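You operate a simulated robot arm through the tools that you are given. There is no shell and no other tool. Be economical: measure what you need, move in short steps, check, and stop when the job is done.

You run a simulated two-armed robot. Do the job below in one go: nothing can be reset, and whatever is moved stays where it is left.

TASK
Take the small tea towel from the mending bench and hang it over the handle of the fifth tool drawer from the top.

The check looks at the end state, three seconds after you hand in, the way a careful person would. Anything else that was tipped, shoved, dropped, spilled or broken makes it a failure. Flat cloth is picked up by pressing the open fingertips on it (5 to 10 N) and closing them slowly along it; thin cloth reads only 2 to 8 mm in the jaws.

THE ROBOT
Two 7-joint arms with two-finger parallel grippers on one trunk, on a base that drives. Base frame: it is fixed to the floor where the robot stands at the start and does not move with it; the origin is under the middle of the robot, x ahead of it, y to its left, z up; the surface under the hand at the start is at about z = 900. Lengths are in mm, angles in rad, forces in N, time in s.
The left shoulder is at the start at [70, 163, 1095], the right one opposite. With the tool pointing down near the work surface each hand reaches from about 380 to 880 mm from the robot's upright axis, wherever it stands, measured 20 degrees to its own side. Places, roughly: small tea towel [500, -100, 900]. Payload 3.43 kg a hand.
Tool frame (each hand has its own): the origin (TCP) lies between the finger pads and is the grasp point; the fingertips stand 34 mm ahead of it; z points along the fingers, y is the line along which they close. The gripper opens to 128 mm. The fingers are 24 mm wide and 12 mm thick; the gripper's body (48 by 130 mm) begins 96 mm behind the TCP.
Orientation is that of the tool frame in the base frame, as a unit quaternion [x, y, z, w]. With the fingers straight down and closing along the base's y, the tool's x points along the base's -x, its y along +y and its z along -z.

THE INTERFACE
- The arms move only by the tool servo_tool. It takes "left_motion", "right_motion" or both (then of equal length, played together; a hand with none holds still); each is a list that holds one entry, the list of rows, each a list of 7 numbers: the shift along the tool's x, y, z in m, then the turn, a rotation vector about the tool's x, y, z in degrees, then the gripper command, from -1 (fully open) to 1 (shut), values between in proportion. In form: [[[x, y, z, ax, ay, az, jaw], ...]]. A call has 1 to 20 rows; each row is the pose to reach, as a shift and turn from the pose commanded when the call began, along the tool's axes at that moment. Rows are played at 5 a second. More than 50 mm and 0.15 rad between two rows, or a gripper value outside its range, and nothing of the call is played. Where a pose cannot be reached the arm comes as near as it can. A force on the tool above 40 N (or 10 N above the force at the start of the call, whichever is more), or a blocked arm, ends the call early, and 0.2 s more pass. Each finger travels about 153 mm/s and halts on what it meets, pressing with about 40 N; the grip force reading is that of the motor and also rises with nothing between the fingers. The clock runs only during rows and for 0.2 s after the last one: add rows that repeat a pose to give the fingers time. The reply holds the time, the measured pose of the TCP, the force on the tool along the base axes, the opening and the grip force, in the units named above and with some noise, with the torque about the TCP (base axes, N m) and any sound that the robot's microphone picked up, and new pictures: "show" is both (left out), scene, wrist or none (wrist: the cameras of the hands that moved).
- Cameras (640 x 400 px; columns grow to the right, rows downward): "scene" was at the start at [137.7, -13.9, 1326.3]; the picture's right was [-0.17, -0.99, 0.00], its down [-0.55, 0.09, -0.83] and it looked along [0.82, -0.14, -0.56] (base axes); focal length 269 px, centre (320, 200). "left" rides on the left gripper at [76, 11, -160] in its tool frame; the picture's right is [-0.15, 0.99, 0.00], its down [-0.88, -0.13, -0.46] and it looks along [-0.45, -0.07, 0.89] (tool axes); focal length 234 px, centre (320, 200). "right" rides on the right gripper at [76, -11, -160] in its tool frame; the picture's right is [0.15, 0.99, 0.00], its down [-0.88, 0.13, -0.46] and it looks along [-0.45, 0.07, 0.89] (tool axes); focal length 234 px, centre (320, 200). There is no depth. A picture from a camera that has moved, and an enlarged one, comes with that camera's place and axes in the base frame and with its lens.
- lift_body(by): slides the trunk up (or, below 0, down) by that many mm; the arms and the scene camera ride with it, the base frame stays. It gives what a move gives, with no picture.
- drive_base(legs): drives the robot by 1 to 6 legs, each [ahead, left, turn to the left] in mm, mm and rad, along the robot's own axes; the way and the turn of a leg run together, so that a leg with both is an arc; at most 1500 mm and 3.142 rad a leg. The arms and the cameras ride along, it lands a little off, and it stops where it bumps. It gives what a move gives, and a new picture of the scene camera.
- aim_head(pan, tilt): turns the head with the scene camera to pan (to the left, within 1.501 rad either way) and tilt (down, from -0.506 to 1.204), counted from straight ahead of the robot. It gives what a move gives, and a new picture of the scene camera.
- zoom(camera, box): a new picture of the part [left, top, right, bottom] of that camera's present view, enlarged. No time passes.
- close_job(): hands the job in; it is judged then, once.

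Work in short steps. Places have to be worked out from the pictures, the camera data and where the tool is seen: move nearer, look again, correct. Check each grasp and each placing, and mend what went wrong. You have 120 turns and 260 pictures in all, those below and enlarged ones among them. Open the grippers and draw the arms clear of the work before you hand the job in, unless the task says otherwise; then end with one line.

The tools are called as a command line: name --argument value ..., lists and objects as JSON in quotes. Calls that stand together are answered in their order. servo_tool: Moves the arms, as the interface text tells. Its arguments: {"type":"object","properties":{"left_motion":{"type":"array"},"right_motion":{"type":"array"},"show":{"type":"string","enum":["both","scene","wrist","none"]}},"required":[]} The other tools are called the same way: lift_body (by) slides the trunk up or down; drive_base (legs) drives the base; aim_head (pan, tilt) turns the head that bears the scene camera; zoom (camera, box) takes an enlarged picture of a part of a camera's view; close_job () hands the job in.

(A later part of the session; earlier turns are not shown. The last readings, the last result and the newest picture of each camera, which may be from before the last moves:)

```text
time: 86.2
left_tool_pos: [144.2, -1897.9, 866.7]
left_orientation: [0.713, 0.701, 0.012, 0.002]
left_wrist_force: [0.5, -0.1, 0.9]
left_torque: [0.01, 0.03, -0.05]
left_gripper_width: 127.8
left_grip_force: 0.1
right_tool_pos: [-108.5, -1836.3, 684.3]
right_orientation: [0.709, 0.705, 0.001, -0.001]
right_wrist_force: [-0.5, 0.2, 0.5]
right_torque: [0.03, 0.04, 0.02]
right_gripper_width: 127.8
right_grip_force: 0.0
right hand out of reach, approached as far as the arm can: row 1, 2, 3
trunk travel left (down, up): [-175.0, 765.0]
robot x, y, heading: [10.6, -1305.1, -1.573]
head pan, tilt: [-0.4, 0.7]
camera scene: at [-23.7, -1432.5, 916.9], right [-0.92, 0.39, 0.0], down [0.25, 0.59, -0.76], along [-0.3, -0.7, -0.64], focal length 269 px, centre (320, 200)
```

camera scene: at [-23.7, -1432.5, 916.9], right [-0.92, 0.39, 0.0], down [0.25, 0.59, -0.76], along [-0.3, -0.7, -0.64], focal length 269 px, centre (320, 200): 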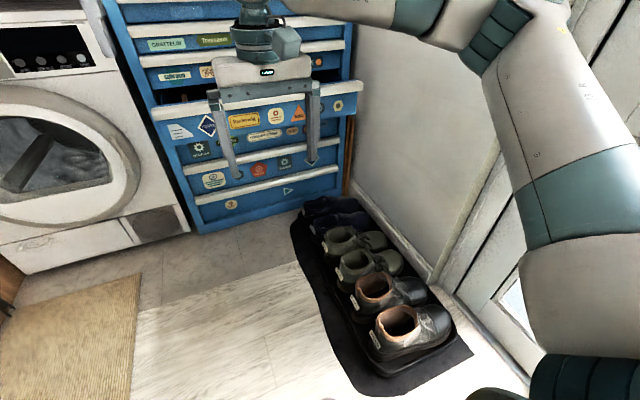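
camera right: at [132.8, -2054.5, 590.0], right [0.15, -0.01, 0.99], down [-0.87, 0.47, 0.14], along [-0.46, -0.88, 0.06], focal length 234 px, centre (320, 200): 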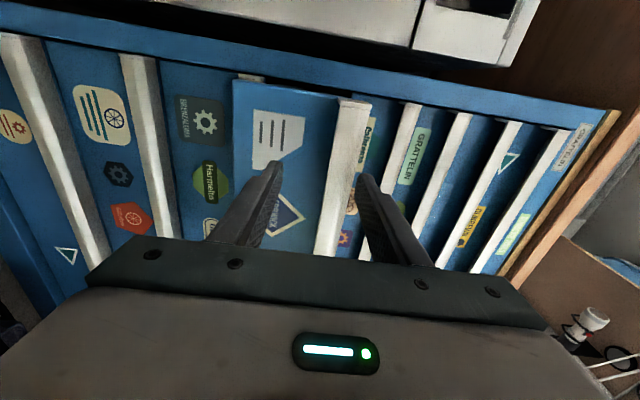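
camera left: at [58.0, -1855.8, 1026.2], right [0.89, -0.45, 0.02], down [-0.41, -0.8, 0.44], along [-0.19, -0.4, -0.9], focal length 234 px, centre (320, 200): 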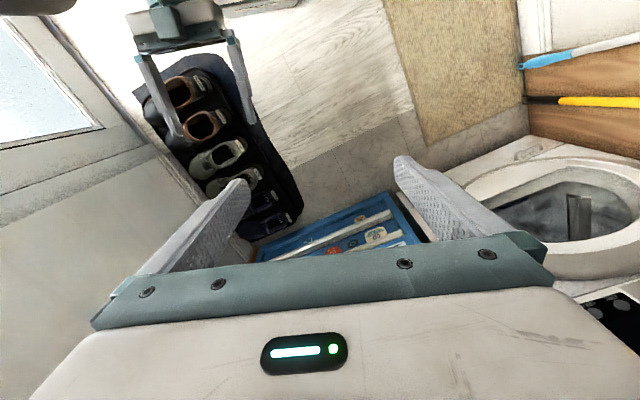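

Arm back to normal. I extend the right hand a bit, raise the trunk, and slide to x≈-45 for the drive back.

servo_tool --left_motion '[[[-0.01, -0.01, 0, 0, 0, 0, -1], [-0.02, -0.02, 0, 0, 0, 0, -1], [-0.02, -0.02, 0, 0, 0, 0, -1]]]' --right_motion '[[[-0.04, 0, 0, 0, 0, 0, -1], [-0.08, 0, 0, 0, 0, 0, -1], [-0.08, 0, 0, 0, 0, 0, -1]]]' --show "none"

lift_body --by 400

drive_base --legs '[[0, -55, 0], [-1130, 0, 0]]'

```text
time: 87.0
left_tool_pos: [125.7, -1917.8, 865.0]
left_orientation: [0.712, 0.702, 0.012, 0.002]
left_wrist_force: [-0.7, -0.3, -0.2]
left_torque: [0.04, 0.03, 0.01]
left_gripper_width: 128.1
left_grip_force: 0.1
right_tool_pos: [-107.5, -1911.6, 682.2]
right_orientation: [0.709, 0.705, 0.0, -0.001]
right_wrist_force: [-0.7, 0.1, 0.1]
right_torque: [0.01, 0.0, 0.02]
right_gripper_width: 127.7
right_grip_force: 0.1
trunk travel left (down, up): [-175.0, 765.0]
robot x, y, heading: [8.8, -1302.7, -1.572]
head pan, tilt: [-0.4, 0.7]
```

```text
time: 90.8
left_tool_pos: [125.5, -1918.0, 1264.7]
left_orientation: [0.713, 0.702, 0.012, 0.002]
left_wrist_force: [-0.1, 0.1, -0.7]
left_torque: [0.01, -0.01, 0.02]
left_gripper_width: 128.1
left_grip_force: 0.0
right_tool_pos: [-107.6, -1910.9, 1082.2]
right_orientation: [0.708, 0.706, 0.0, 0.0]
right_wrist_force: [0.6, 0.9, -0.2]
right_torque: [0.0, 0.0, -0.02]
right_gripper_width: 128.4
right_grip_force: 0.0
trunk travel left (down, up): [-575.0, 365.0]
robot x, y, heading: [11.5, -1305.1, -1.572]
head pan, tilt: [-0.4, 0.7]
```

```text
time: 97.1
left_tool_pos: [69.8, -793.0, 1265.1]
left_orientation: [0.725, 0.689, 0.012, 0.002]
left_wrist_force: [0.6, 0.2, -0.6]
left_torque: [-0.01, -0.01, 0.04]
left_gripper_width: 128.1
left_grip_force: 0.0
right_tool_pos: [-161.8, -780.9, 1083.1]
right_orientation: [0.721, 0.693, -0.001, -0.002]
right_wrist_force: [0.1, 0.1, 0.2]
right_torque: [0.02, -0.03, -0.01]
right_gripper_width: 128.0
right_grip_force: 0.0
trunk travel left (down, up): [-575.0, 365.0]
robot x, y, heading: [-22.8, -181.3, -1.604]
head pan, tilt: [-0.4, 0.7]
camera scene: at [-62.0, -303.5, 1316.9], right [-0.91, 0.42, 0.0], down [0.27, 0.58, -0.76], along [-0.32, -0.69, -0.64], focal length 269 px, centre (320, 200)
```

scene: 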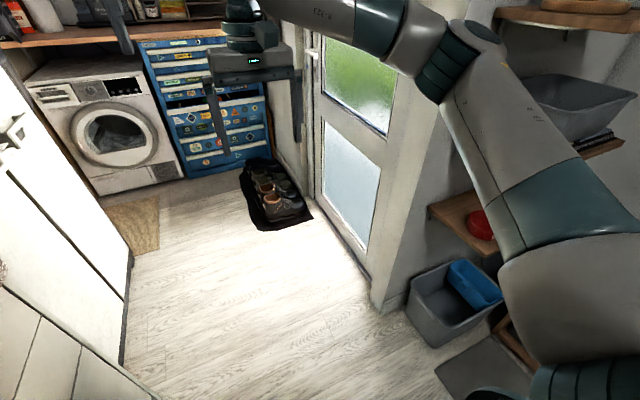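

Back at the bench side. I slide right/back and turn left to face the bench.

drive_base --legs '[[-70, -140, 0], [0, 0, 1.604]]'

aim_head --pan 0 --tilt 0.75

```text
time: 102.5
left_tool_pos: [446.6, 29.6, 1264.7]
left_orientation: [-0.006, 1.0, 0.009, -0.007]
left_wrist_force: [-0.5, 0.6, 0.7]
left_torque: [0.0, -0.02, 0.02]
left_gripper_width: 128.1
left_grip_force: 0.0
right_tool_pos: [449.2, -204.0, 1082.8]
right_orientation: [-0.01, 1.0, -0.001, 0.0]
right_wrist_force: [0.5, -0.3, 1.1]
right_torque: [0.01, 0.01, 0.01]
right_gripper_width: 128.0
right_grip_force: 0.0
trunk travel left (down, up): [-575.0, 365.0]
robot x, y, heading: [-156.5, -103.7, 0.017]
head pan, tilt: [-0.4, 0.7]
camera scene: at [-32.1, -131.3, 1316.9], right [-0.37, -0.93, 0.0], down [-0.6, 0.24, -0.76], along [0.71, -0.28, -0.64], focal length 269 px, centre (320, 200)
```

scene: 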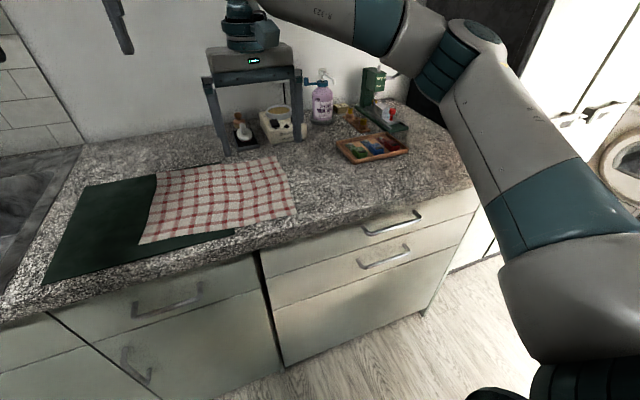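

```text
time: 103.4
left_tool_pos: [447.2, 29.5, 1264.0]
left_orientation: [-0.005, 1.0, 0.01, -0.008]
left_wrist_force: [-0.3, -0.1, 1.0]
left_torque: [0.01, 0.0, -0.03]
left_gripper_width: 128.0
left_grip_force: 0.1
right_tool_pos: [449.2, -205.0, 1082.8]
right_orientation: [-0.01, 1.0, -0.002, 0.0]
right_wrist_force: [0.2, 0.3, 0.2]
right_torque: [-0.01, 0.03, 0.03]
right_gripper_width: 127.9
right_grip_force: 0.0
trunk travel left (down, up): [-575.0, 365.0]
robot x, y, heading: [-161.9, -100.4, 0.023]
head pan, tilt: [0.0, 0.75]
camera scene: at [-28.3, -98.4, 1312.6], right [0.02, -1.0, 0.0], down [-0.68, -0.02, -0.73], along [0.73, 0.02, -0.68], focal length 269 px, centre (320, 200)
```

scene: 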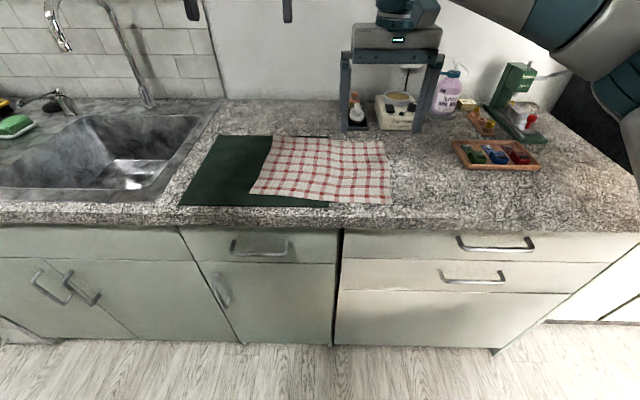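

Everything on the bench is undisturbed. The towel's near edge runs from (438,77) to (408,-247). I move the right hand over the near edge's middle, (445,-85), to z≈970, with the left out of the way.

servo_tool --left_motion '[[[0, 0.03, 0, 0, 0, 0, -1], [0, 0.06, 0, 0, 0, 0, -1], [0, 0.09, 0, 0, 0, 0, -1], [0, 0.1, 0, 0, 0, 0, -1], [0, 0.1, 0, 0, 0, 0, -1], [0, 0.1, 0, 0, 0, 0, -1]]]' --right_motion '[[[0, 0.04, 0, 0, 0, 0, -0.8], [0, 0.08, 0, 0, 0, 0, -0.6], [0, 0.12, 0.02, 0, 0, 0, -0.4], [0, 0.12, 0.06, 0, 0, 0, -0.2], [0, 0.12, 0.11, 0, 0, 0, -0.1], [0, 0.12, 0.11, 0, 0, 0, -0.1]]]'

```text
time: 104.8
left_tool_pos: [447.9, 129.4, 1266.0]
left_orientation: [-0.005, 1.0, 0.01, -0.007]
left_wrist_force: [-0.2, -0.3, -0.2]
left_torque: [-0.01, -0.01, 0.0]
left_gripper_width: 127.8
left_grip_force: 0.0
right_tool_pos: [446.0, -85.8, 974.4]
right_orientation: [-0.011, 1.0, -0.001, -0.002]
right_wrist_force: [-0.5, 0.2, 0.2]
right_torque: [-0.01, 0.0, -0.01]
right_gripper_width: 70.4
right_grip_force: 0.0
trunk travel left (down, up): [-575.0, 365.0]
robot x, y, heading: [-159.9, -103.9, 0.022]
head pan, tilt: [0.0, 0.75]
camera scene: at [-29.0, -97.5, 1312.7], right [0.02, -1.0, 0.0], down [-0.68, -0.02, -0.73], along [0.73, 0.02, -0.68], focal length 269 px, centre (320, 200)
camera right: at [371.9, -98.4, 1134.2], right [-0.17, 0.99, 0.0], down [0.88, 0.15, 0.45], along [0.45, 0.07, -0.89], focal length 234 px, centre (320, 200)
camera left: at [373.8, 135.7, 1425.8], right [0.14, 0.99, 0.02], down [0.89, -0.13, 0.44], along [0.44, -0.05, -0.9], focal length 234 px, centre (320, 200)
```

scene: 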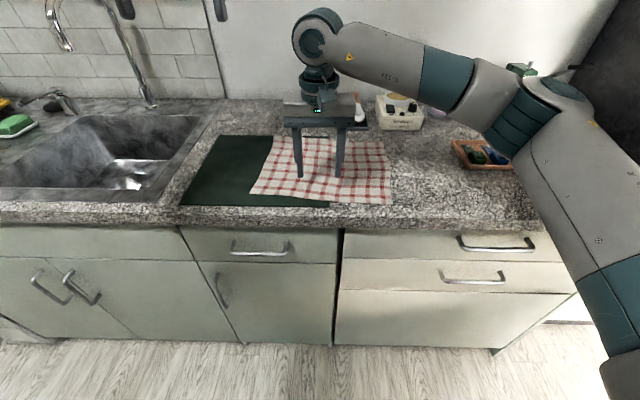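
right: 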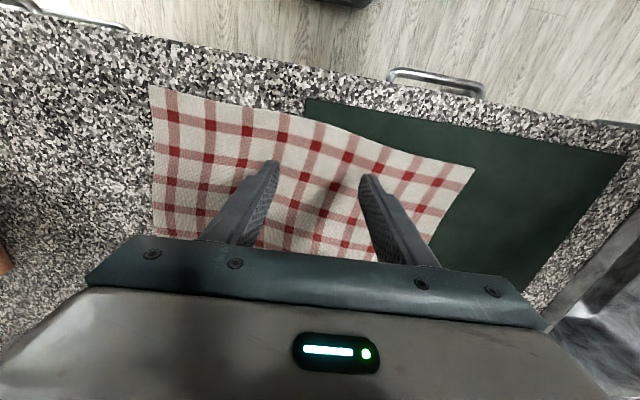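
left: 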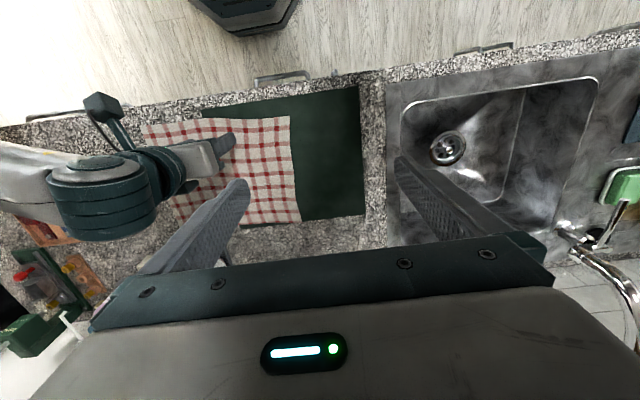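

The hand is ~20–30 mm inside the towel's edge on both fingers. I descend in small steps until the fingertips press lightly.

servo_tool --right_motion '[[[0, 0, 0.02, 0, 0, 0, -0.1], [0, 0, 0.032, 0, 0, 0, -0.1], [0, 0, 0.036, 0, 0, 0, -0.1], [0, 0, 0.038, 0, 0, 0, -0.1]]]' --show "wrist"

```text
time: 105.8
left_tool_pos: [445.3, 127.1, 1268.6]
left_orientation: [-0.006, 1.0, 0.009, -0.006]
left_wrist_force: [0.1, 0.0, 0.6]
left_torque: [0.04, 0.02, 0.0]
left_gripper_width: 128.2
left_grip_force: 0.1
right_tool_pos: [446.7, -83.6, 938.8]
right_orientation: [-0.009, 1.0, 0.002, 0.002]
right_wrist_force: [5.3, 0.3, 25.7]
right_torque: [1.03, -0.15, -0.21]
right_gripper_width: 70.1
right_grip_force: 0.1
trunk travel left (down, up): [-575.0, 365.0]
robot x, y, heading: [-164.0, -103.3, 0.023]
head pan, tilt: [0.0, 0.75]
camera right: at [370.8, -97.1, 1098.5], right [-0.16, 0.99, 0.0], down [0.88, 0.15, 0.46], along [0.45, 0.08, -0.89], focal length 234 px, centre (320, 200)
```

right: 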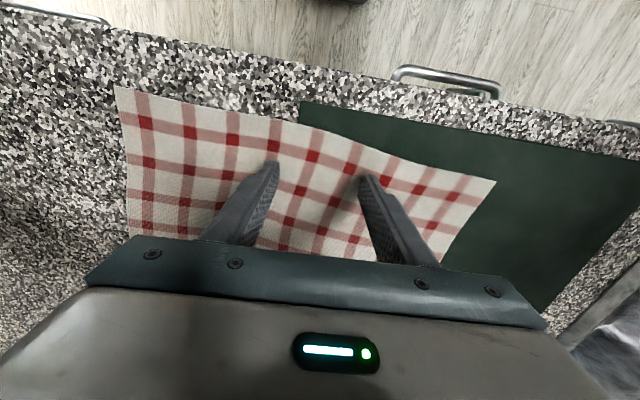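

25 N is a bit much; I ease up 1.5 mm and close the fingers slowly along the cloth.

servo_tool --right_motion '[[[0, 0, -0.0016, 0, 0, 0, -0.1], [0, 0, -0.0016, 0, 0, 0, 0.0], [0, 0, -0.0016, 0, 0, 0, 0.08], [0, 0, -0.0016, 0, 0, 0, 0.16], [0, 0, -0.0016, 0, 0, 0, 0.24], [0, 0, -0.0016, 0, 0, 0, 0.32], [0, 0, -0.0016, 0, 0, 0, 0.4], [0, 0, -0.0016, 0, 0, 0, 0.48], [0, 0, -0.0016, 0, 0, 0, 0.56], [0, 0, -0.0016, 0, 0, 0, 0.64], [0, 0, -0.0016, 0, 0, 0, 0.72], [0, 0, -0.0016, 0, 0, 0, 0.8], [0, 0, -0.0016, 0, 0, 0, 0.88], [0, 0, -0.0016, 0, 0, 0, 1], [0, 0, -0.0016, 0, 0, 0, 1], [0, 0, -0.0016, 0, 0, 0, 1]]]' --show "wrist"

```text
time: 109.2
left_tool_pos: [445.5, 128.1, 1267.7]
left_orientation: [-0.006, 1.0, 0.009, -0.006]
left_wrist_force: [-0.3, 0.2, 0.3]
left_torque: [0.0, -0.04, 0.01]
left_gripper_width: 128.0
left_grip_force: 0.1
right_tool_pos: [444.6, -83.6, 939.6]
right_orientation: [-0.009, 1.0, 0.0, 0.0]
right_wrist_force: [-2.1, -2.1, 32.6]
right_torque: [-0.11, 0.1, -0.01]
right_gripper_width: 2.6
right_grip_force: 37.3
trunk travel left (down, up): [-575.0, 365.0]
robot x, y, heading: [-162.7, -101.8, 0.023]
head pan, tilt: [0.0, 0.75]
camera right: at [368.9, -96.9, 1098.9], right [-0.17, 0.99, 0.0], down [0.88, 0.15, 0.46], along [0.45, 0.07, -0.89], focal length 234 px, centre (320, 200)
```

right: 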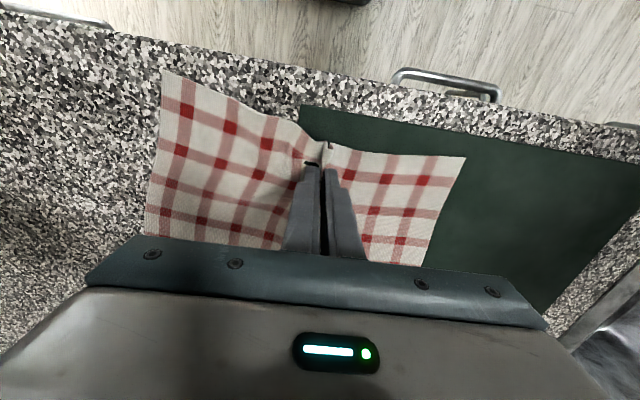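

The cloth is pinched (2.6 mm) and gathered at the edge. I lift 200 mm and check.

servo_tool --right_motion '[[[0, 0, -0.015, 0, 0, 0, 1], [0, 0, -0.04, 0, 0, 0, 1], [0, 0, -0.08, 0, 0, 0, 1], [0, 0, -0.12, 0, 0, 0, 1], [0, 0, -0.16, 0, 0, 0, 1], [0, 0, -0.2, 0, 0, 0, 1], [0, 0, -0.2, 0, 0, 0, 1]]]'

```text
time: 110.8
left_tool_pos: [448.4, 127.4, 1264.8]
left_orientation: [-0.005, 1.0, 0.009, -0.008]
left_wrist_force: [0.5, -0.6, -0.2]
left_torque: [0.0, 0.02, 0.03]
left_gripper_width: 127.9
left_grip_force: 0.0
right_tool_pos: [449.0, -82.8, 1137.8]
right_orientation: [-0.009, 1.0, 0.0, -0.002]
right_wrist_force: [-0.2, -0.3, -0.8]
right_torque: [-0.03, 0.02, 0.01]
right_gripper_width: 2.6
right_grip_force: 37.5
trunk travel left (down, up): [-575.0, 365.0]
robot x, y, heading: [-160.4, -100.2, 0.023]
head pan, tilt: [0.0, 0.75]
camera scene: at [-27.8, -98.6, 1312.5], right [0.02, -1.0, 0.0], down [-0.68, -0.02, -0.73], along [0.73, 0.02, -0.68], focal length 269 px, centre (320, 200)
camera right: at [374.9, -95.2, 1297.2], right [-0.17, 0.99, 0.0], down [0.88, 0.15, 0.45], along [0.45, 0.07, -0.89], focal length 234 px, centre (320, 200)
```

scene: 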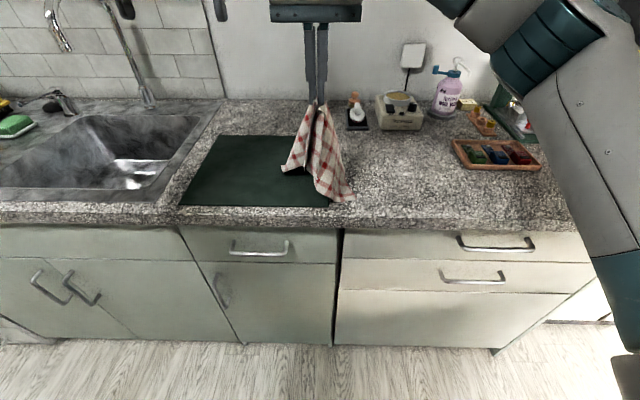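
right: 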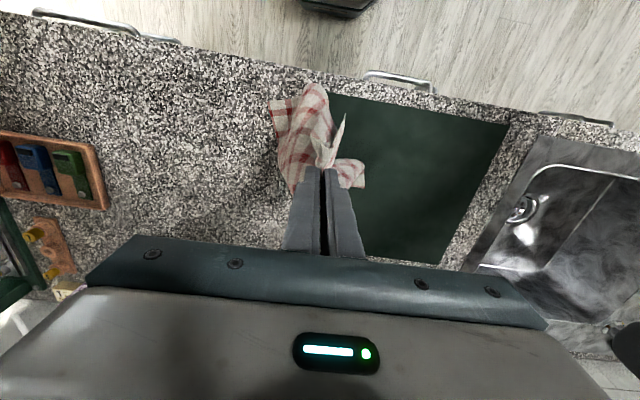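

Clean lift; the mat stayed. I raise the trunk 200 so the towel clears the bench, then bring the hands to the narrow travel pose.

lift_body --by 200

servo_tool --left_motion '[[[-0.01, -0.03, 0, 0, 0, 0, -1], [-0.01, -0.06, 0, 0, 0, 0, -1], [-0.01, -0.09, 0, 0, 0, 0, -1], [-0.01, -0.11, 0, 0, 0, 0, -1]]]' --right_motion '[[[0, -0.03, 0, 0, 0, 0, 1], [0, -0.06, 0, 0, 0, 0, 1], [0, -0.09, 0, 0, 0, 0, 1], [0, -0.12, 0, 0, 0, 0, 1]]]' --show "scene"

```text
time: 112.9
left_tool_pos: [448.7, 127.7, 1465.7]
left_orientation: [-0.006, 1.0, 0.009, -0.007]
left_wrist_force: [-1.0, 0.2, 0.2]
left_torque: [-0.02, -0.01, -0.04]
left_gripper_width: 127.9
left_grip_force: 0.0
right_tool_pos: [449.4, -82.4, 1335.7]
right_orientation: [-0.009, 1.0, -0.001, 0.0]
right_wrist_force: [-0.5, -0.4, 0.0]
right_torque: [0.01, 0.0, 0.02]
right_gripper_width: 2.6
right_grip_force: 37.6
trunk travel left (down, up): [-775.0, 165.0]
robot x, y, heading: [-159.8, -98.8, 0.023]
head pan, tilt: [0.0, 0.75]
```

```text
time: 113.9
left_tool_pos: [458.6, 14.1, 1462.9]
left_orientation: [-0.005, 1.0, 0.01, -0.007]
left_wrist_force: [-0.8, 0.0, 0.6]
left_torque: [0.05, 0.02, 0.01]
left_gripper_width: 128.2
left_grip_force: 0.1
right_tool_pos: [448.9, -204.9, 1337.7]
right_orientation: [-0.011, 1.0, 0.001, -0.001]
right_wrist_force: [0.3, -0.6, -0.5]
right_torque: [0.02, 0.0, -0.01]
right_gripper_width: 2.7
right_grip_force: 37.1
trunk travel left (down, up): [-775.0, 165.0]
robot x, y, heading: [-162.6, -103.0, 0.029]
head pan, tilt: [0.0, 0.75]
camera scene: at [-28.3, -101.7, 1512.6], right [0.02, -1.0, 0.0], down [-0.68, -0.01, -0.73], along [0.73, 0.02, -0.68], focal length 269 px, centre (320, 200)
```

scene: 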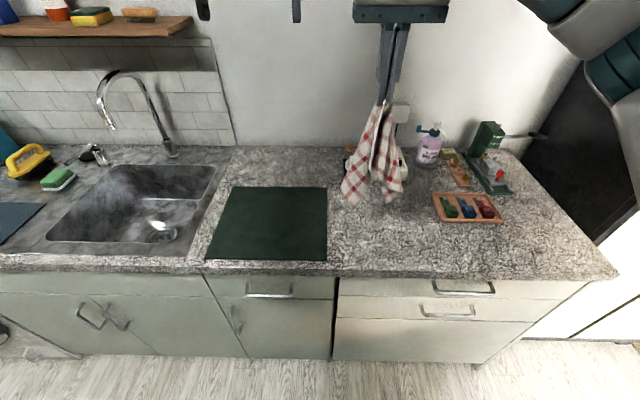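

Towel hangs free. I turn right and slide to the passage line x≈-45.

drive_base --legs '[[0, 0, -1.6], [0, 115, 0]]'

```text
time: 119.0
left_tool_pos: [60.1, -723.2, 1462.7]
left_orientation: [0.71, 0.704, 0.012, 0.002]
left_wrist_force: [0.1, 0.5, 0.1]
left_torque: [0.0, -0.03, -0.01]
left_gripper_width: 128.1
left_grip_force: 0.1
right_tool_pos: [-157.4, -710.1, 1336.6]
right_orientation: [0.706, 0.708, 0.0, -0.002]
right_wrist_force: [-0.6, 0.2, -0.2]
right_torque: [0.0, 0.0, 0.09]
right_gripper_width: 2.4
right_grip_force: 37.4
trunk travel left (down, up): [-775.0, 165.0]
robot x, y, heading: [-46.2, -101.1, -1.563]
head pan, tilt: [0.0, 0.75]
camera scene: at [-48.2, -233.8, 1512.6], right [-1.0, -0.01, 0.0], down [0.0, 0.68, -0.73], along [0.01, -0.73, -0.68], focal length 269 px, centre (320, 200)
```

scene: 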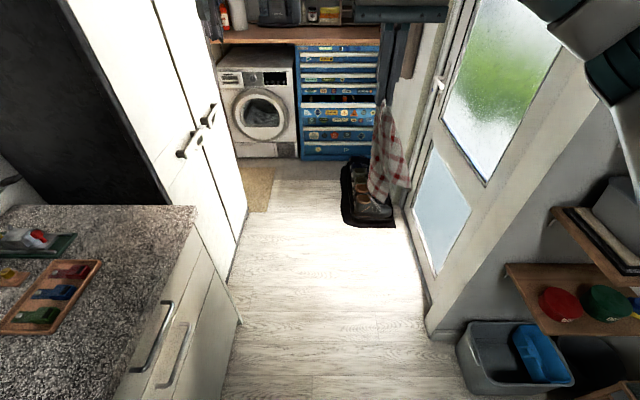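

Clear ahead; driving 1050 mm toward the chest.

drive_base --legs '[[1050, 0, -0.007]]'

```text
time: 124.4
left_tool_pos: [54.2, -1776.7, 1463.4]
left_orientation: [0.715, 0.699, 0.012, 0.001]
left_wrist_force: [0.0, 0.1, -0.5]
left_torque: [-0.02, 0.02, 0.01]
left_gripper_width: 127.9
left_grip_force: 0.0
right_tool_pos: [-165.6, -1761.2, 1337.3]
right_orientation: [0.711, 0.703, 0.0, -0.002]
right_wrist_force: [0.3, -0.4, 0.1]
right_torque: [0.04, 0.02, 0.05]
right_gripper_width: 2.7
right_grip_force: 37.5
trunk travel left (down, up): [-775.0, 165.0]
robot x, y, heading: [-45.1, -1156.4, -1.58]
head pan, tilt: [0.0, 0.75]
camera scene: at [-47.8, -1285.9, 1512.7], right [-1.0, 0.01, 0.0], down [0.01, 0.68, -0.73], along [-0.01, -0.73, -0.68], focal length 269 px, centre (320, 200)
```

scene: 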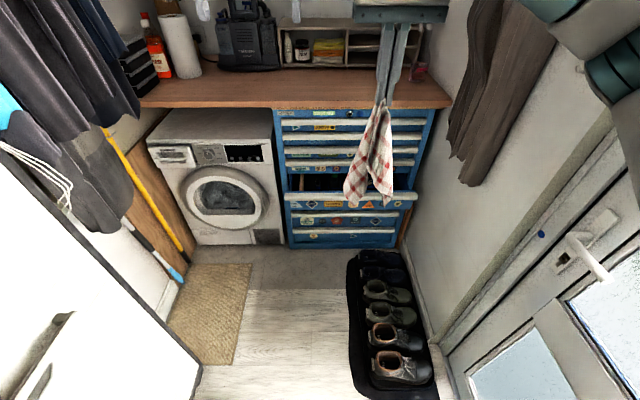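

The open drawer waits ahead. I drive on to about (100,-1510).

drive_base --legs '[[200, 75, 0], [150, 70, 0.012]]'

servo_tool --left_motion '[[[0.03, 0, 0, 0, 0, 0, -1], [0.06, 0, 0, 0, 0, 0, -1], [0.09, 0, 0, 0, 0, 0, -1], [0.12, 0, 0, 0, 0, 0, -1], [0.15, 0, 0, 0, 0, 0, -1], [0.18, 0, 0, 0, 0, 0, -1], [0.2, 0, 0, 0, 0, 0, -1]]]' --right_motion '[[[0, 0, 0, 0, -7, 0, 1], [0, 0, 0, 0, -14, 0, 1], [0, 0, 0, 0, -21, 0, 1], [0, 0, 0, 0, -28, 0, 1], [0, 0, 0, 0, -35, 0, 1], [0, 0, 0, 0, -42, 0, 1], [0, 0, 0, 0, -45, 0, 1]]]' --show "scene"

```text
time: 127.1
left_tool_pos: [202.5, -2122.4, 1465.0]
left_orientation: [0.71, 0.704, 0.012, 0.003]
left_wrist_force: [-0.4, 0.7, 0.2]
left_torque: [-0.06, -0.01, 0.01]
left_gripper_width: 128.1
left_grip_force: 0.1
right_tool_pos: [-15.6, -2109.5, 1339.2]
right_orientation: [0.708, 0.706, 0.0, 0.001]
right_wrist_force: [-0.4, 0.9, -1.0]
right_torque: [-0.04, -0.02, 0.02]
right_gripper_width: 2.6
right_grip_force: 37.3
trunk travel left (down, up): [-775.0, 165.0]
robot x, y, heading: [95.3, -1503.1, -1.569]
head pan, tilt: [0.0, 0.75]
camera scene: at [95.8, -1632.9, 1513.0], right [-1.0, 0.0, 0.0], down [0.0, 0.68, -0.73], along [0.0, -0.73, -0.68], focal length 269 px, centre (320, 200)
```

scene: 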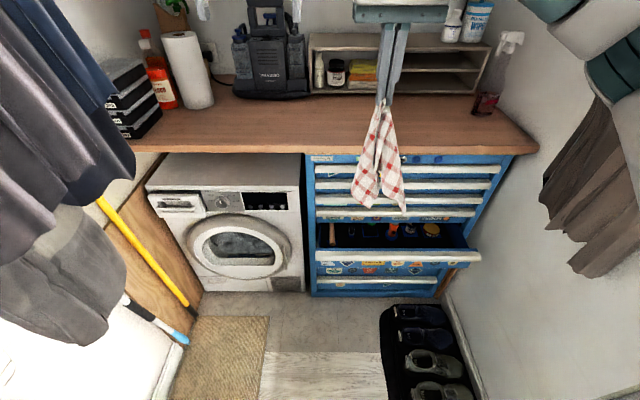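

```text
time: 128.7
left_tool_pos: [207.6, -1926.1, 1467.3]
left_orientation: [0.71, 0.704, 0.012, 0.001]
left_wrist_force: [-0.7, 0.2, 0.6]
left_torque: [-0.01, 0.02, -0.03]
left_gripper_width: 128.1
left_grip_force: 0.0
right_tool_pos: [-14.8, -2112.8, 1338.0]
right_orientation: [0.653, 0.654, -0.27, 0.271]
right_wrist_force: [0.2, -0.2, -0.4]
right_torque: [0.0, 0.02, 0.05]
right_gripper_width: 2.6
right_grip_force: 37.4
trunk travel left (down, up): [-775.0, 165.0]
robot x, y, heading: [96.4, -1501.9, -1.566]
head pan, tilt: [0.0, 0.75]
camera scene: at [97.4, -1635.3, 1512.7], right [-1.0, 0.0, 0.0], down [0.0, 0.68, -0.73], along [0.0, -0.73, -0.68], focal length 269 px, centre (320, 200)
```

scene: 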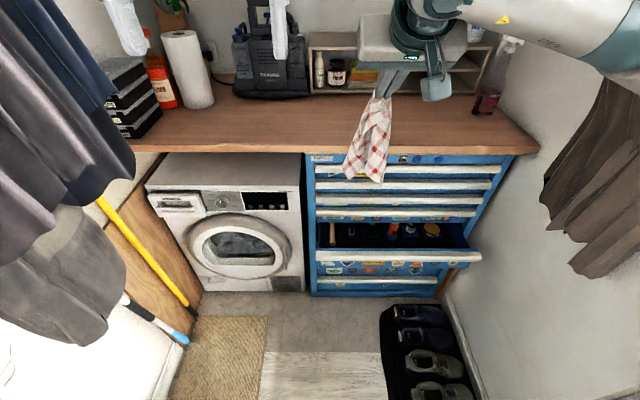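

Lowering the trunk 360 mm in front of the chest, then I'll check the towel's lower end against the drawer front.

lift_body --by -350

aim_head --pan -0.1 --tilt 0.6

```text
time: 132.2
left_tool_pos: [206.3, -1926.7, 1117.3]
left_orientation: [0.71, 0.704, 0.011, 0.002]
left_wrist_force: [0.0, -0.8, -0.8]
left_torque: [0.03, 0.03, 0.0]
left_gripper_width: 128.1
left_grip_force: 0.0
right_tool_pos: [-13.8, -2111.9, 986.7]
right_orientation: [0.653, 0.653, -0.272, 0.27]
right_wrist_force: [-0.4, 0.8, 0.4]
right_torque: [0.02, 0.01, 0.02]
right_gripper_width: 2.7
right_grip_force: 37.2
trunk travel left (down, up): [-425.0, 515.0]
robot x, y, heading: [94.3, -1503.7, -1.569]
head pan, tilt: [0.0, 0.75]
```

```text
time: 132.9
left_tool_pos: [206.5, -1927.2, 1117.3]
left_orientation: [0.71, 0.704, 0.012, 0.002]
left_wrist_force: [-0.1, 0.1, 0.0]
left_torque: [0.0, 0.01, 0.01]
left_gripper_width: 128.0
left_grip_force: 0.0
right_tool_pos: [-15.1, -2113.1, 987.7]
right_orientation: [0.653, 0.655, -0.27, 0.27]
right_wrist_force: [-0.1, -0.5, 0.6]
right_torque: [-0.01, 0.01, 0.03]
right_gripper_width: 2.8
right_grip_force: 36.9
trunk travel left (down, up): [-425.0, 515.0]
robot x, y, heading: [96.4, -1503.1, -1.565]
head pan, tilt: [-0.099, 0.6]
camera scene: at [88.5, -1641.2, 1175.5], right [-1.0, 0.09, 0.0], down [0.05, 0.56, -0.82], along [-0.08, -0.82, -0.57], focal length 269 px, centre (320, 200)
```

scene: 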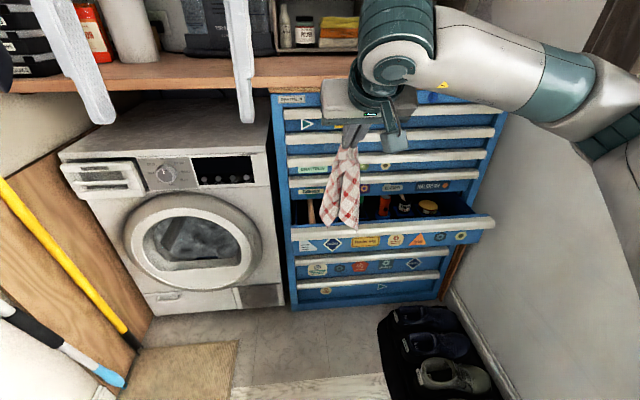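

Towel's lower end is at z≈740, 100 mm above the drawer front. I drive 215 mm so it hangs over the open drawer.

drive_base --legs '[[215, 0, 0]]'

zoom --camera "right" --box '[0, 0, 640, 400]'

zoom --camera "left" --box '[0, 0, 640, 400]'

```text
time: 134.5
left_tool_pos: [205.7, -2148.3, 1116.4]
left_orientation: [0.712, 0.703, 0.012, 0.002]
left_wrist_force: [0.5, 0.4, -0.3]
left_torque: [0.05, -0.03, -0.03]
left_gripper_width: 128.2
left_grip_force: 0.1
right_tool_pos: [-16.0, -2331.9, 986.7]
right_orientation: [0.655, 0.653, -0.27, 0.269]
right_wrist_force: [0.3, 1.2, -0.6]
right_torque: [0.0, -0.02, 0.01]
right_gripper_width: 2.8
right_grip_force: 37.5
trunk travel left (down, up): [-425.0, 515.0]
robot x, y, heading: [95.1, -1726.7, -1.571]
head pan, tilt: [-0.099, 0.6]
camera scene: at [88.8, -1861.6, 1175.4], right [-1.0, 0.1, 0.0], down [0.06, 0.56, -0.82], along [-0.08, -0.82, -0.57], focal length 269 px, centre (320, 200)
```

scene: 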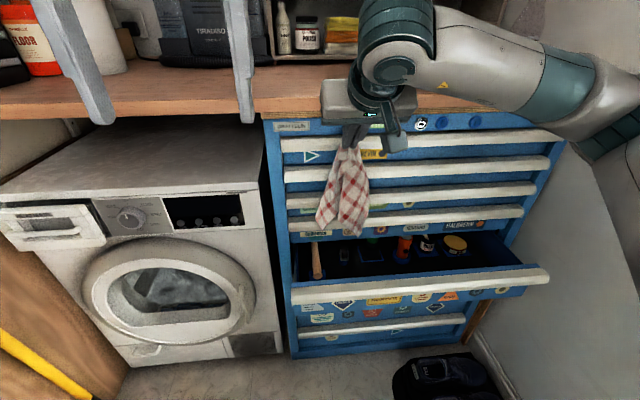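

```text
1.00 times, centred on (320, 200) of right (not enlarged: the box is as wide or as high as the picture)
camera zoom: at [-26.1, -2166.2, 1046.9], right [0.99, 0.1, -0.1], down [0.13, -0.3, 0.94], along [0.06, -0.95, -0.31], focal length 234 px, centre (320, 200)
```

zoom: 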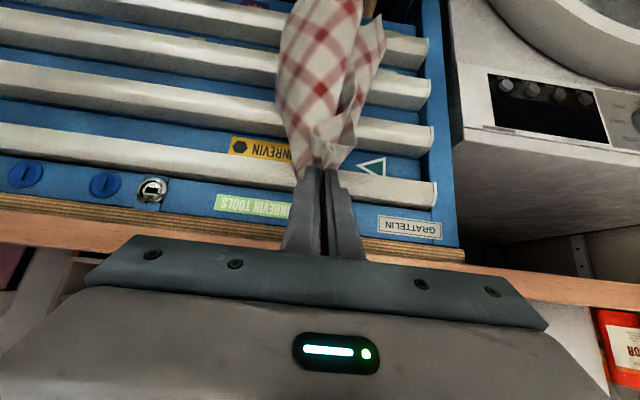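

```text
1.00 times, centred on (320, 200) of left (not enlarged: the box is as wide or as high as the picture)
camera zoom: at [214.6, -2075.5, 1276.4], right [0.99, -0.16, 0.02], down [-0.15, -0.89, 0.44], along [-0.06, -0.44, -0.9], focal length 234 px, centre (320, 200)
```

zoom: 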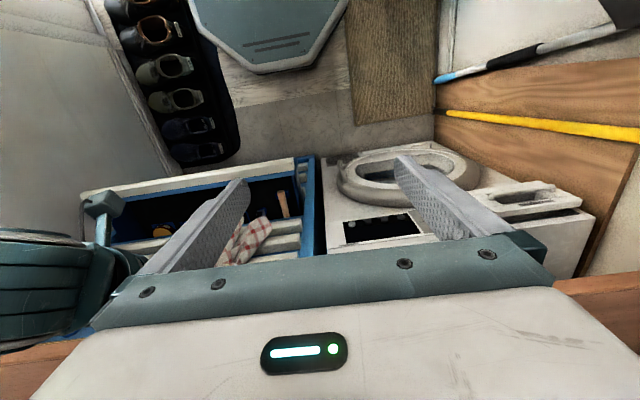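

The towel hangs over the open drawer just right of the wooden tool handle. I lower the trunk 190 mm to feed its lower part into the drawer.

lift_body --by -190

zoom --camera "left" --box '[0, 0, 640, 400]'

aim_head --pan -0.1 --tilt 0.75

```text
time: 136.6
left_tool_pos: [204.5, -2145.9, 926.8]
left_orientation: [0.711, 0.703, 0.012, 0.002]
left_wrist_force: [0.2, 0.0, -0.4]
left_torque: [-0.01, 0.01, 0.0]
left_gripper_width: 128.2
left_grip_force: 0.1
right_tool_pos: [-15.9, -2331.1, 799.4]
right_orientation: [0.655, 0.652, -0.272, 0.269]
right_wrist_force: [-0.8, -0.8, -0.4]
right_torque: [0.04, 0.02, 0.01]
right_gripper_width: 2.7
right_grip_force: 37.9
trunk travel left (down, up): [-235.0, 705.0]
robot x, y, heading: [97.9, -1720.8, -1.568]
head pan, tilt: [-0.099, 0.6]
```

```text
1.00 times, centred on (320, 200) of left (not enlarged: the box is as wide or as high as the picture)
camera zoom: at [214.4, -2074.0, 1086.9], right [0.99, -0.16, 0.02], down [-0.15, -0.88, 0.44], along [-0.06, -0.44, -0.9], focal length 234 px, centre (320, 200)
```

zoom: 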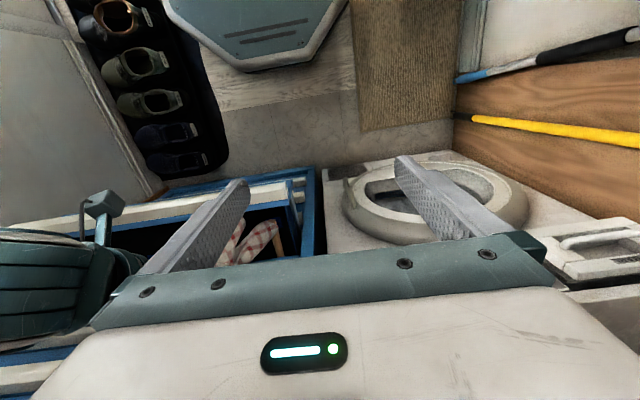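

```text
time: 137.3
left_tool_pos: [205.4, -2146.5, 927.0]
left_orientation: [0.711, 0.703, 0.011, 0.002]
left_wrist_force: [-0.4, 0.1, -0.4]
left_torque: [-0.02, -0.03, 0.02]
left_gripper_width: 128.1
left_grip_force: 0.1
right_tool_pos: [-17.0, -2332.0, 798.1]
right_orientation: [0.654, 0.653, -0.27, 0.27]
right_wrist_force: [-0.2, 0.9, 0.0]
right_torque: [-0.03, 0.0, 0.05]
right_gripper_width: 2.6
right_grip_force: 36.9
trunk travel left (down, up): [-235.0, 705.0]
robot x, y, heading: [94.4, -1724.4, -1.568]
head pan, tilt: [-0.099, 0.75]
camera scene: at [89.2, -1855.0, 972.7], right [-1.0, 0.1, 0.0], down [0.07, 0.68, -0.73], along [-0.07, -0.73, -0.68], focal length 269 px, centre (320, 200)
```

scene: 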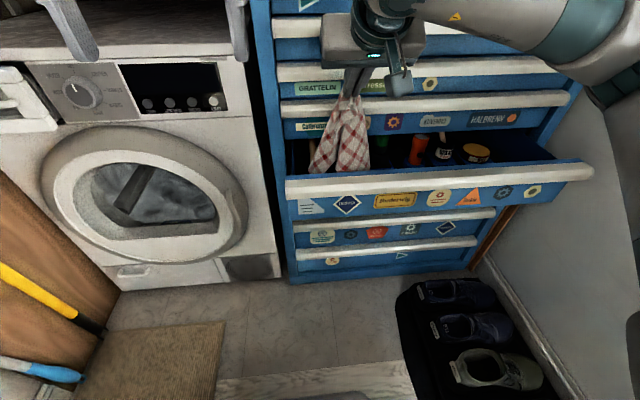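

The lower part is behind the drawer front. I lower 30 mm more, then move the hand in an arc back over the handle and down in front.

lift_body --by -30

servo_tool --right_motion '[[[0.017, 0, -0.014, 0, 0, 0, 1], [0.034, 0, -0.029, 0, 0, 0, 1], [0.0502, 0, -0.0431, 0, 0, 0, 1], [0.071, 0, -0.0455, 0, 0, 0, 1], [0.093, 0, -0.048, 0, 0, 0, 1], [0.1138, 0, -0.0502, 0, 0, 0, 1], [0.1138, 0, -0.0502, 0, 0, 0, 1]]]'

```text
time: 138.1
left_tool_pos: [205.3, -2146.7, 897.7]
left_orientation: [0.711, 0.703, 0.012, 0.002]
left_wrist_force: [-0.6, -0.1, 0.6]
left_torque: [-0.02, 0.02, 0.02]
left_gripper_width: 128.1
left_grip_force: 0.1
right_tool_pos: [-17.1, -2331.0, 768.2]
right_orientation: [0.654, 0.653, -0.27, 0.27]
right_wrist_force: [0.0, -0.1, -0.4]
right_torque: [0.0, 0.04, 0.03]
right_gripper_width: 2.5
right_grip_force: 37.9
trunk travel left (down, up): [-205.0, 735.0]
robot x, y, heading: [97.5, -1723.0, -1.572]
head pan, tilt: [-0.099, 0.75]
```

```text
time: 139.7
left_tool_pos: [205.8, -2147.0, 896.3]
left_orientation: [0.711, 0.703, 0.011, 0.001]
left_wrist_force: [-0.5, 0.0, -0.4]
left_torque: [0.0, -0.03, 0.02]
left_gripper_width: 128.0
left_grip_force: 0.1
right_tool_pos: [-14.8, -2213.8, 721.4]
right_orientation: [0.654, 0.652, -0.272, 0.27]
right_wrist_force: [-1.0, 0.6, -0.8]
right_torque: [-0.01, 0.02, 0.03]
right_gripper_width: 2.7
right_grip_force: 37.7
trunk travel left (down, up): [-205.0, 735.0]
robot x, y, heading: [97.0, -1722.4, -1.569]
head pan, tilt: [-0.099, 0.75]
camera scene: at [89.2, -1854.9, 942.6], right [-1.0, 0.1, 0.0], down [0.07, 0.68, -0.73], along [-0.07, -0.73, -0.68], focal length 269 px, centre (320, 200)
camera right: at [-25.1, -2047.5, 781.3], right [0.99, 0.1, -0.1], down [0.13, -0.3, 0.94], along [0.06, -0.95, -0.31], focal length 234 px, centre (320, 200)
```

scene: 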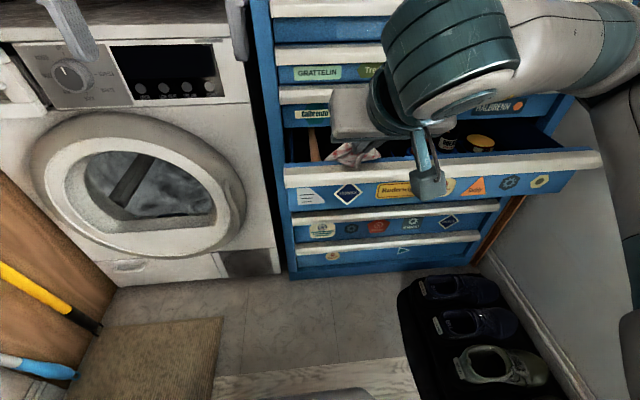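
right: 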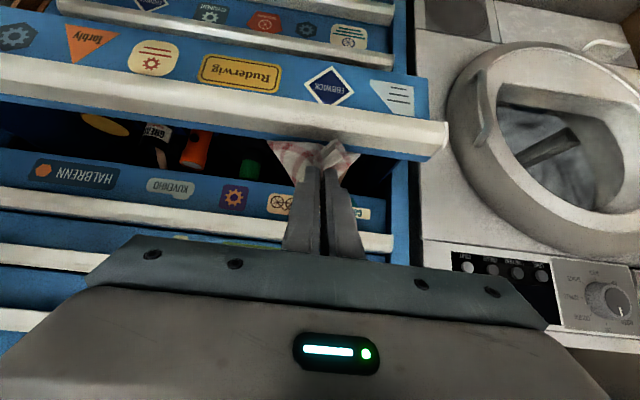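

The towel passes over the drawer's front edge into the drawer. I continue down in front of the handle.

servo_tool --right_motion '[[[0.018, 0, 0.0106, 0, 0, 0, 1], [0.036, 0, 0.021, 0, 0, 0, 1], [0.053, 0, 0.0318, 0, 0, 0, 1], [0.067, 0, 0.046, 0, 0, 0, 1], [0.081, 0, 0.06, 0, 0, 0, 1], [0.081, 0, 0.06, 0, 0, 0, 1]]]'

zoom --camera "left" --box '[0, 0, 640, 400]'

```text
time: 141.1
left_tool_pos: [205.6, -2147.9, 897.5]
left_orientation: [0.711, 0.703, 0.012, 0.002]
left_wrist_force: [-0.1, 0.0, -0.6]
left_torque: [0.03, -0.02, 0.0]
left_gripper_width: 127.8
left_grip_force: 0.1
right_tool_pos: [-0.3, -2228.1, 630.9]
right_orientation: [0.654, 0.653, -0.271, 0.269]
right_wrist_force: [0.3, -1.8, 0.6]
right_torque: [-0.03, 0.03, 0.06]
right_gripper_width: 2.8
right_grip_force: 37.3
right hand out of reach, approached as far as the arm can: row 2, 3, 4, 5, 6
trunk travel left (down, up): [-205.0, 735.0]
robot x, y, heading: [95.9, -1720.9, -1.571]
head pan, tilt: [-0.099, 0.75]
camera scene: at [89.2, -1854.9, 942.6], right [-1.0, 0.1, 0.0], down [0.07, 0.68, -0.73], along [-0.07, -0.73, -0.68], focal length 269 px, centre (320, 200)
camera right: at [-11.3, -2061.9, 691.5], right [0.99, 0.1, -0.1], down [0.13, -0.3, 0.94], along [0.06, -0.95, -0.31], focal length 234 px, centre (320, 200)
```

scene: 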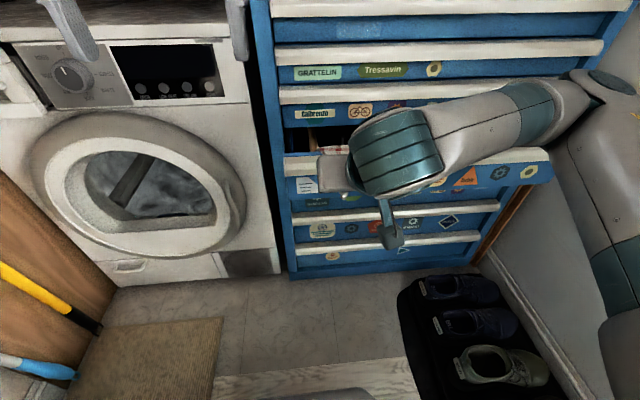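
right: 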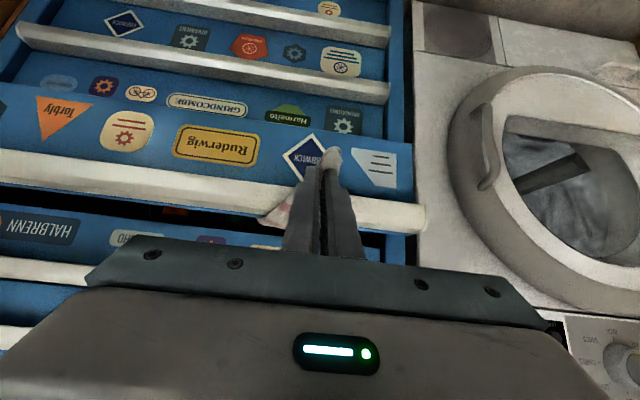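

```text
1.00 times, centred on (320, 200) of left (not enlarged: the box is as wide or as high as the picture)
camera zoom: at [214.4, -2074.1, 1056.8], right [0.99, -0.16, 0.02], down [-0.15, -0.88, 0.44], along [-0.06, -0.44, -0.9], focal length 234 px, centre (320, 200)
```

zoom: 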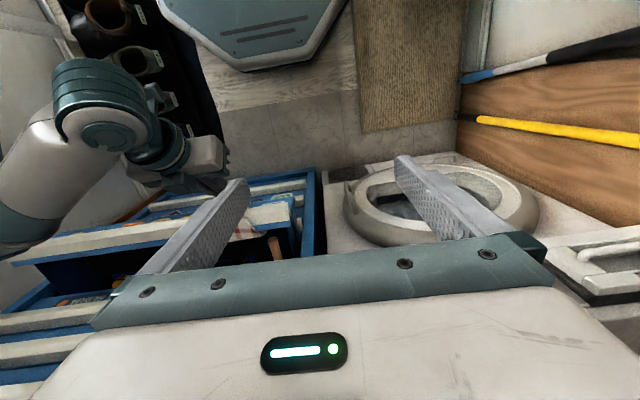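

The drawer got nudged partly inward, but the towel runs from the fingertips over the rail into the drawer. I lower 55 mm more to lengthen the outside part.

lift_body --by -55

zoom --camera "right" --box '[0, 0, 640, 400]'

```text
time: 142.0
left_tool_pos: [204.9, -2146.7, 842.0]
left_orientation: [0.711, 0.703, 0.012, 0.002]
left_wrist_force: [-0.7, -0.1, 0.9]
left_torque: [-0.05, 0.0, 0.0]
left_gripper_width: 127.8
left_grip_force: 0.1
right_tool_pos: [-1.0, -2227.8, 576.8]
right_orientation: [0.654, 0.653, -0.27, 0.268]
right_wrist_force: [0.3, -0.6, -0.2]
right_torque: [0.02, 0.01, 0.06]
right_gripper_width: 2.7
right_grip_force: 37.3
trunk travel left (down, up): [-150.0, 790.0]
robot x, y, heading: [99.2, -1721.5, -1.567]
head pan, tilt: [-0.099, 0.75]
```

```text
1.00 times, centred on (320, 200) of right (not enlarged: the box is as wide or as high as the picture)
camera zoom: at [-11.4, -2061.6, 637.0], right [0.99, 0.1, -0.1], down [0.13, -0.3, 0.94], along [0.06, -0.95, -0.31], focal length 234 px, centre (320, 200)
```

zoom: 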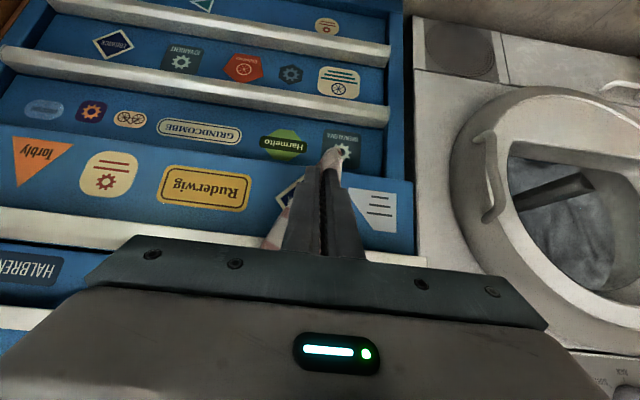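

Now I release gently and draw the hand straight back from the front.

servo_tool --right_motion '[[[0, 0, 0, 0, 0, 0, 0.8], [0, 0, 0, 0, 0, 0, 0.6], [0, 0, 0, 0, 0, 0, 0.4], [0, 0, 0, 0, 0, 0, 0.3], [0, 0, 0, 0, 0, 0, 0.3]]]' --show "wrist"

```text
time: 143.2
left_tool_pos: [204.6, -2146.6, 841.9]
left_orientation: [0.711, 0.703, 0.012, 0.003]
left_wrist_force: [-0.5, 0.2, 0.8]
left_torque: [-0.01, 0.02, -0.01]
left_gripper_width: 128.0
left_grip_force: 0.1
right_tool_pos: [-0.8, -2228.5, 576.7]
right_orientation: [0.655, 0.653, -0.271, 0.269]
right_wrist_force: [0.7, 0.3, 0.5]
right_torque: [0.0, -0.03, 0.01]
right_gripper_width: 44.9
right_grip_force: 0.2
trunk travel left (down, up): [-150.0, 790.0]
robot x, y, heading: [95.3, -1721.0, -1.569]
head pan, tilt: [-0.099, 0.75]
camera right: at [-11.4, -2061.7, 636.8], right [0.99, 0.1, -0.1], down [0.13, -0.3, 0.94], along [0.06, -0.95, -0.31], focal length 234 px, centre (320, 200)
```

right: 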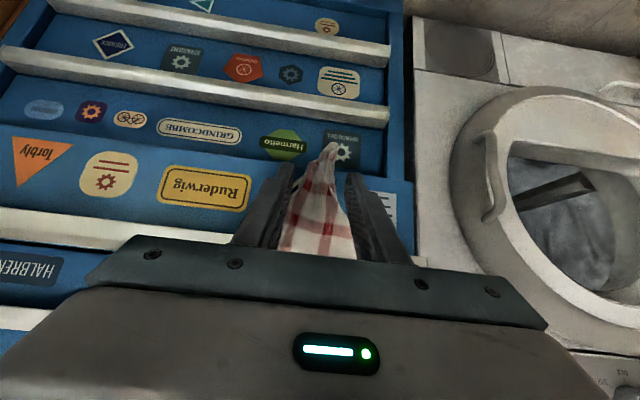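

The towel hangs over the handle on its own. I drive straight back 140 mm and look.

drive_base --legs '[[-140, 0, 0]]'

zoom --camera "right" --box '[0, 0, 640, 400]'

```text
time: 144.6
left_tool_pos: [205.0, -2003.1, 841.3]
left_orientation: [0.712, 0.702, 0.011, 0.002]
left_wrist_force: [0.1, 0.1, 0.2]
left_torque: [-0.01, 0.02, -0.01]
left_gripper_width: 127.9
left_grip_force: 0.0
right_tool_pos: [-1.6, -2082.7, 577.3]
right_orientation: [0.655, 0.653, -0.271, 0.269]
right_wrist_force: [0.4, 0.1, 0.2]
right_torque: [-0.01, 0.01, -0.07]
right_gripper_width: 44.5
right_grip_force: 0.0
trunk travel left (down, up): [-150.0, 790.0]
robot x, y, heading: [98.5, -1578.0, -1.567]
head pan, tilt: [-0.099, 0.75]
camera scene: at [88.9, -1710.2, 887.7], right [-1.0, 0.1, 0.0], down [0.07, 0.68, -0.73], along [-0.07, -0.73, -0.68], focal length 269 px, centre (320, 200)
```

scene: 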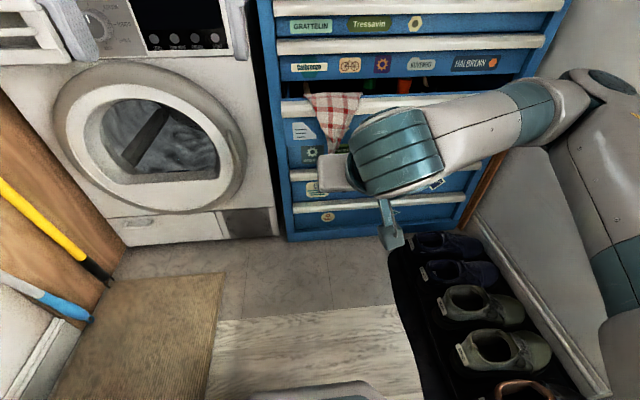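

```text
1.00 times, centred on (320, 200) of right (not enlarged: the box is as wide or as high as the picture)
camera zoom: at [-11.9, -1917.0, 637.0], right [0.99, 0.1, -0.1], down [0.13, -0.3, 0.94], along [0.06, -0.95, -0.31], focal length 234 px, centre (320, 200)
```

zoom: 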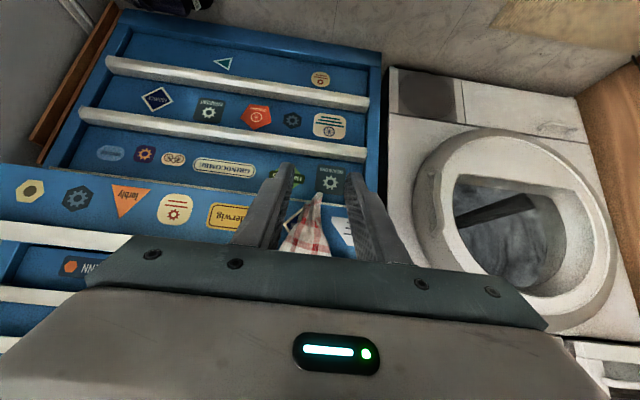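

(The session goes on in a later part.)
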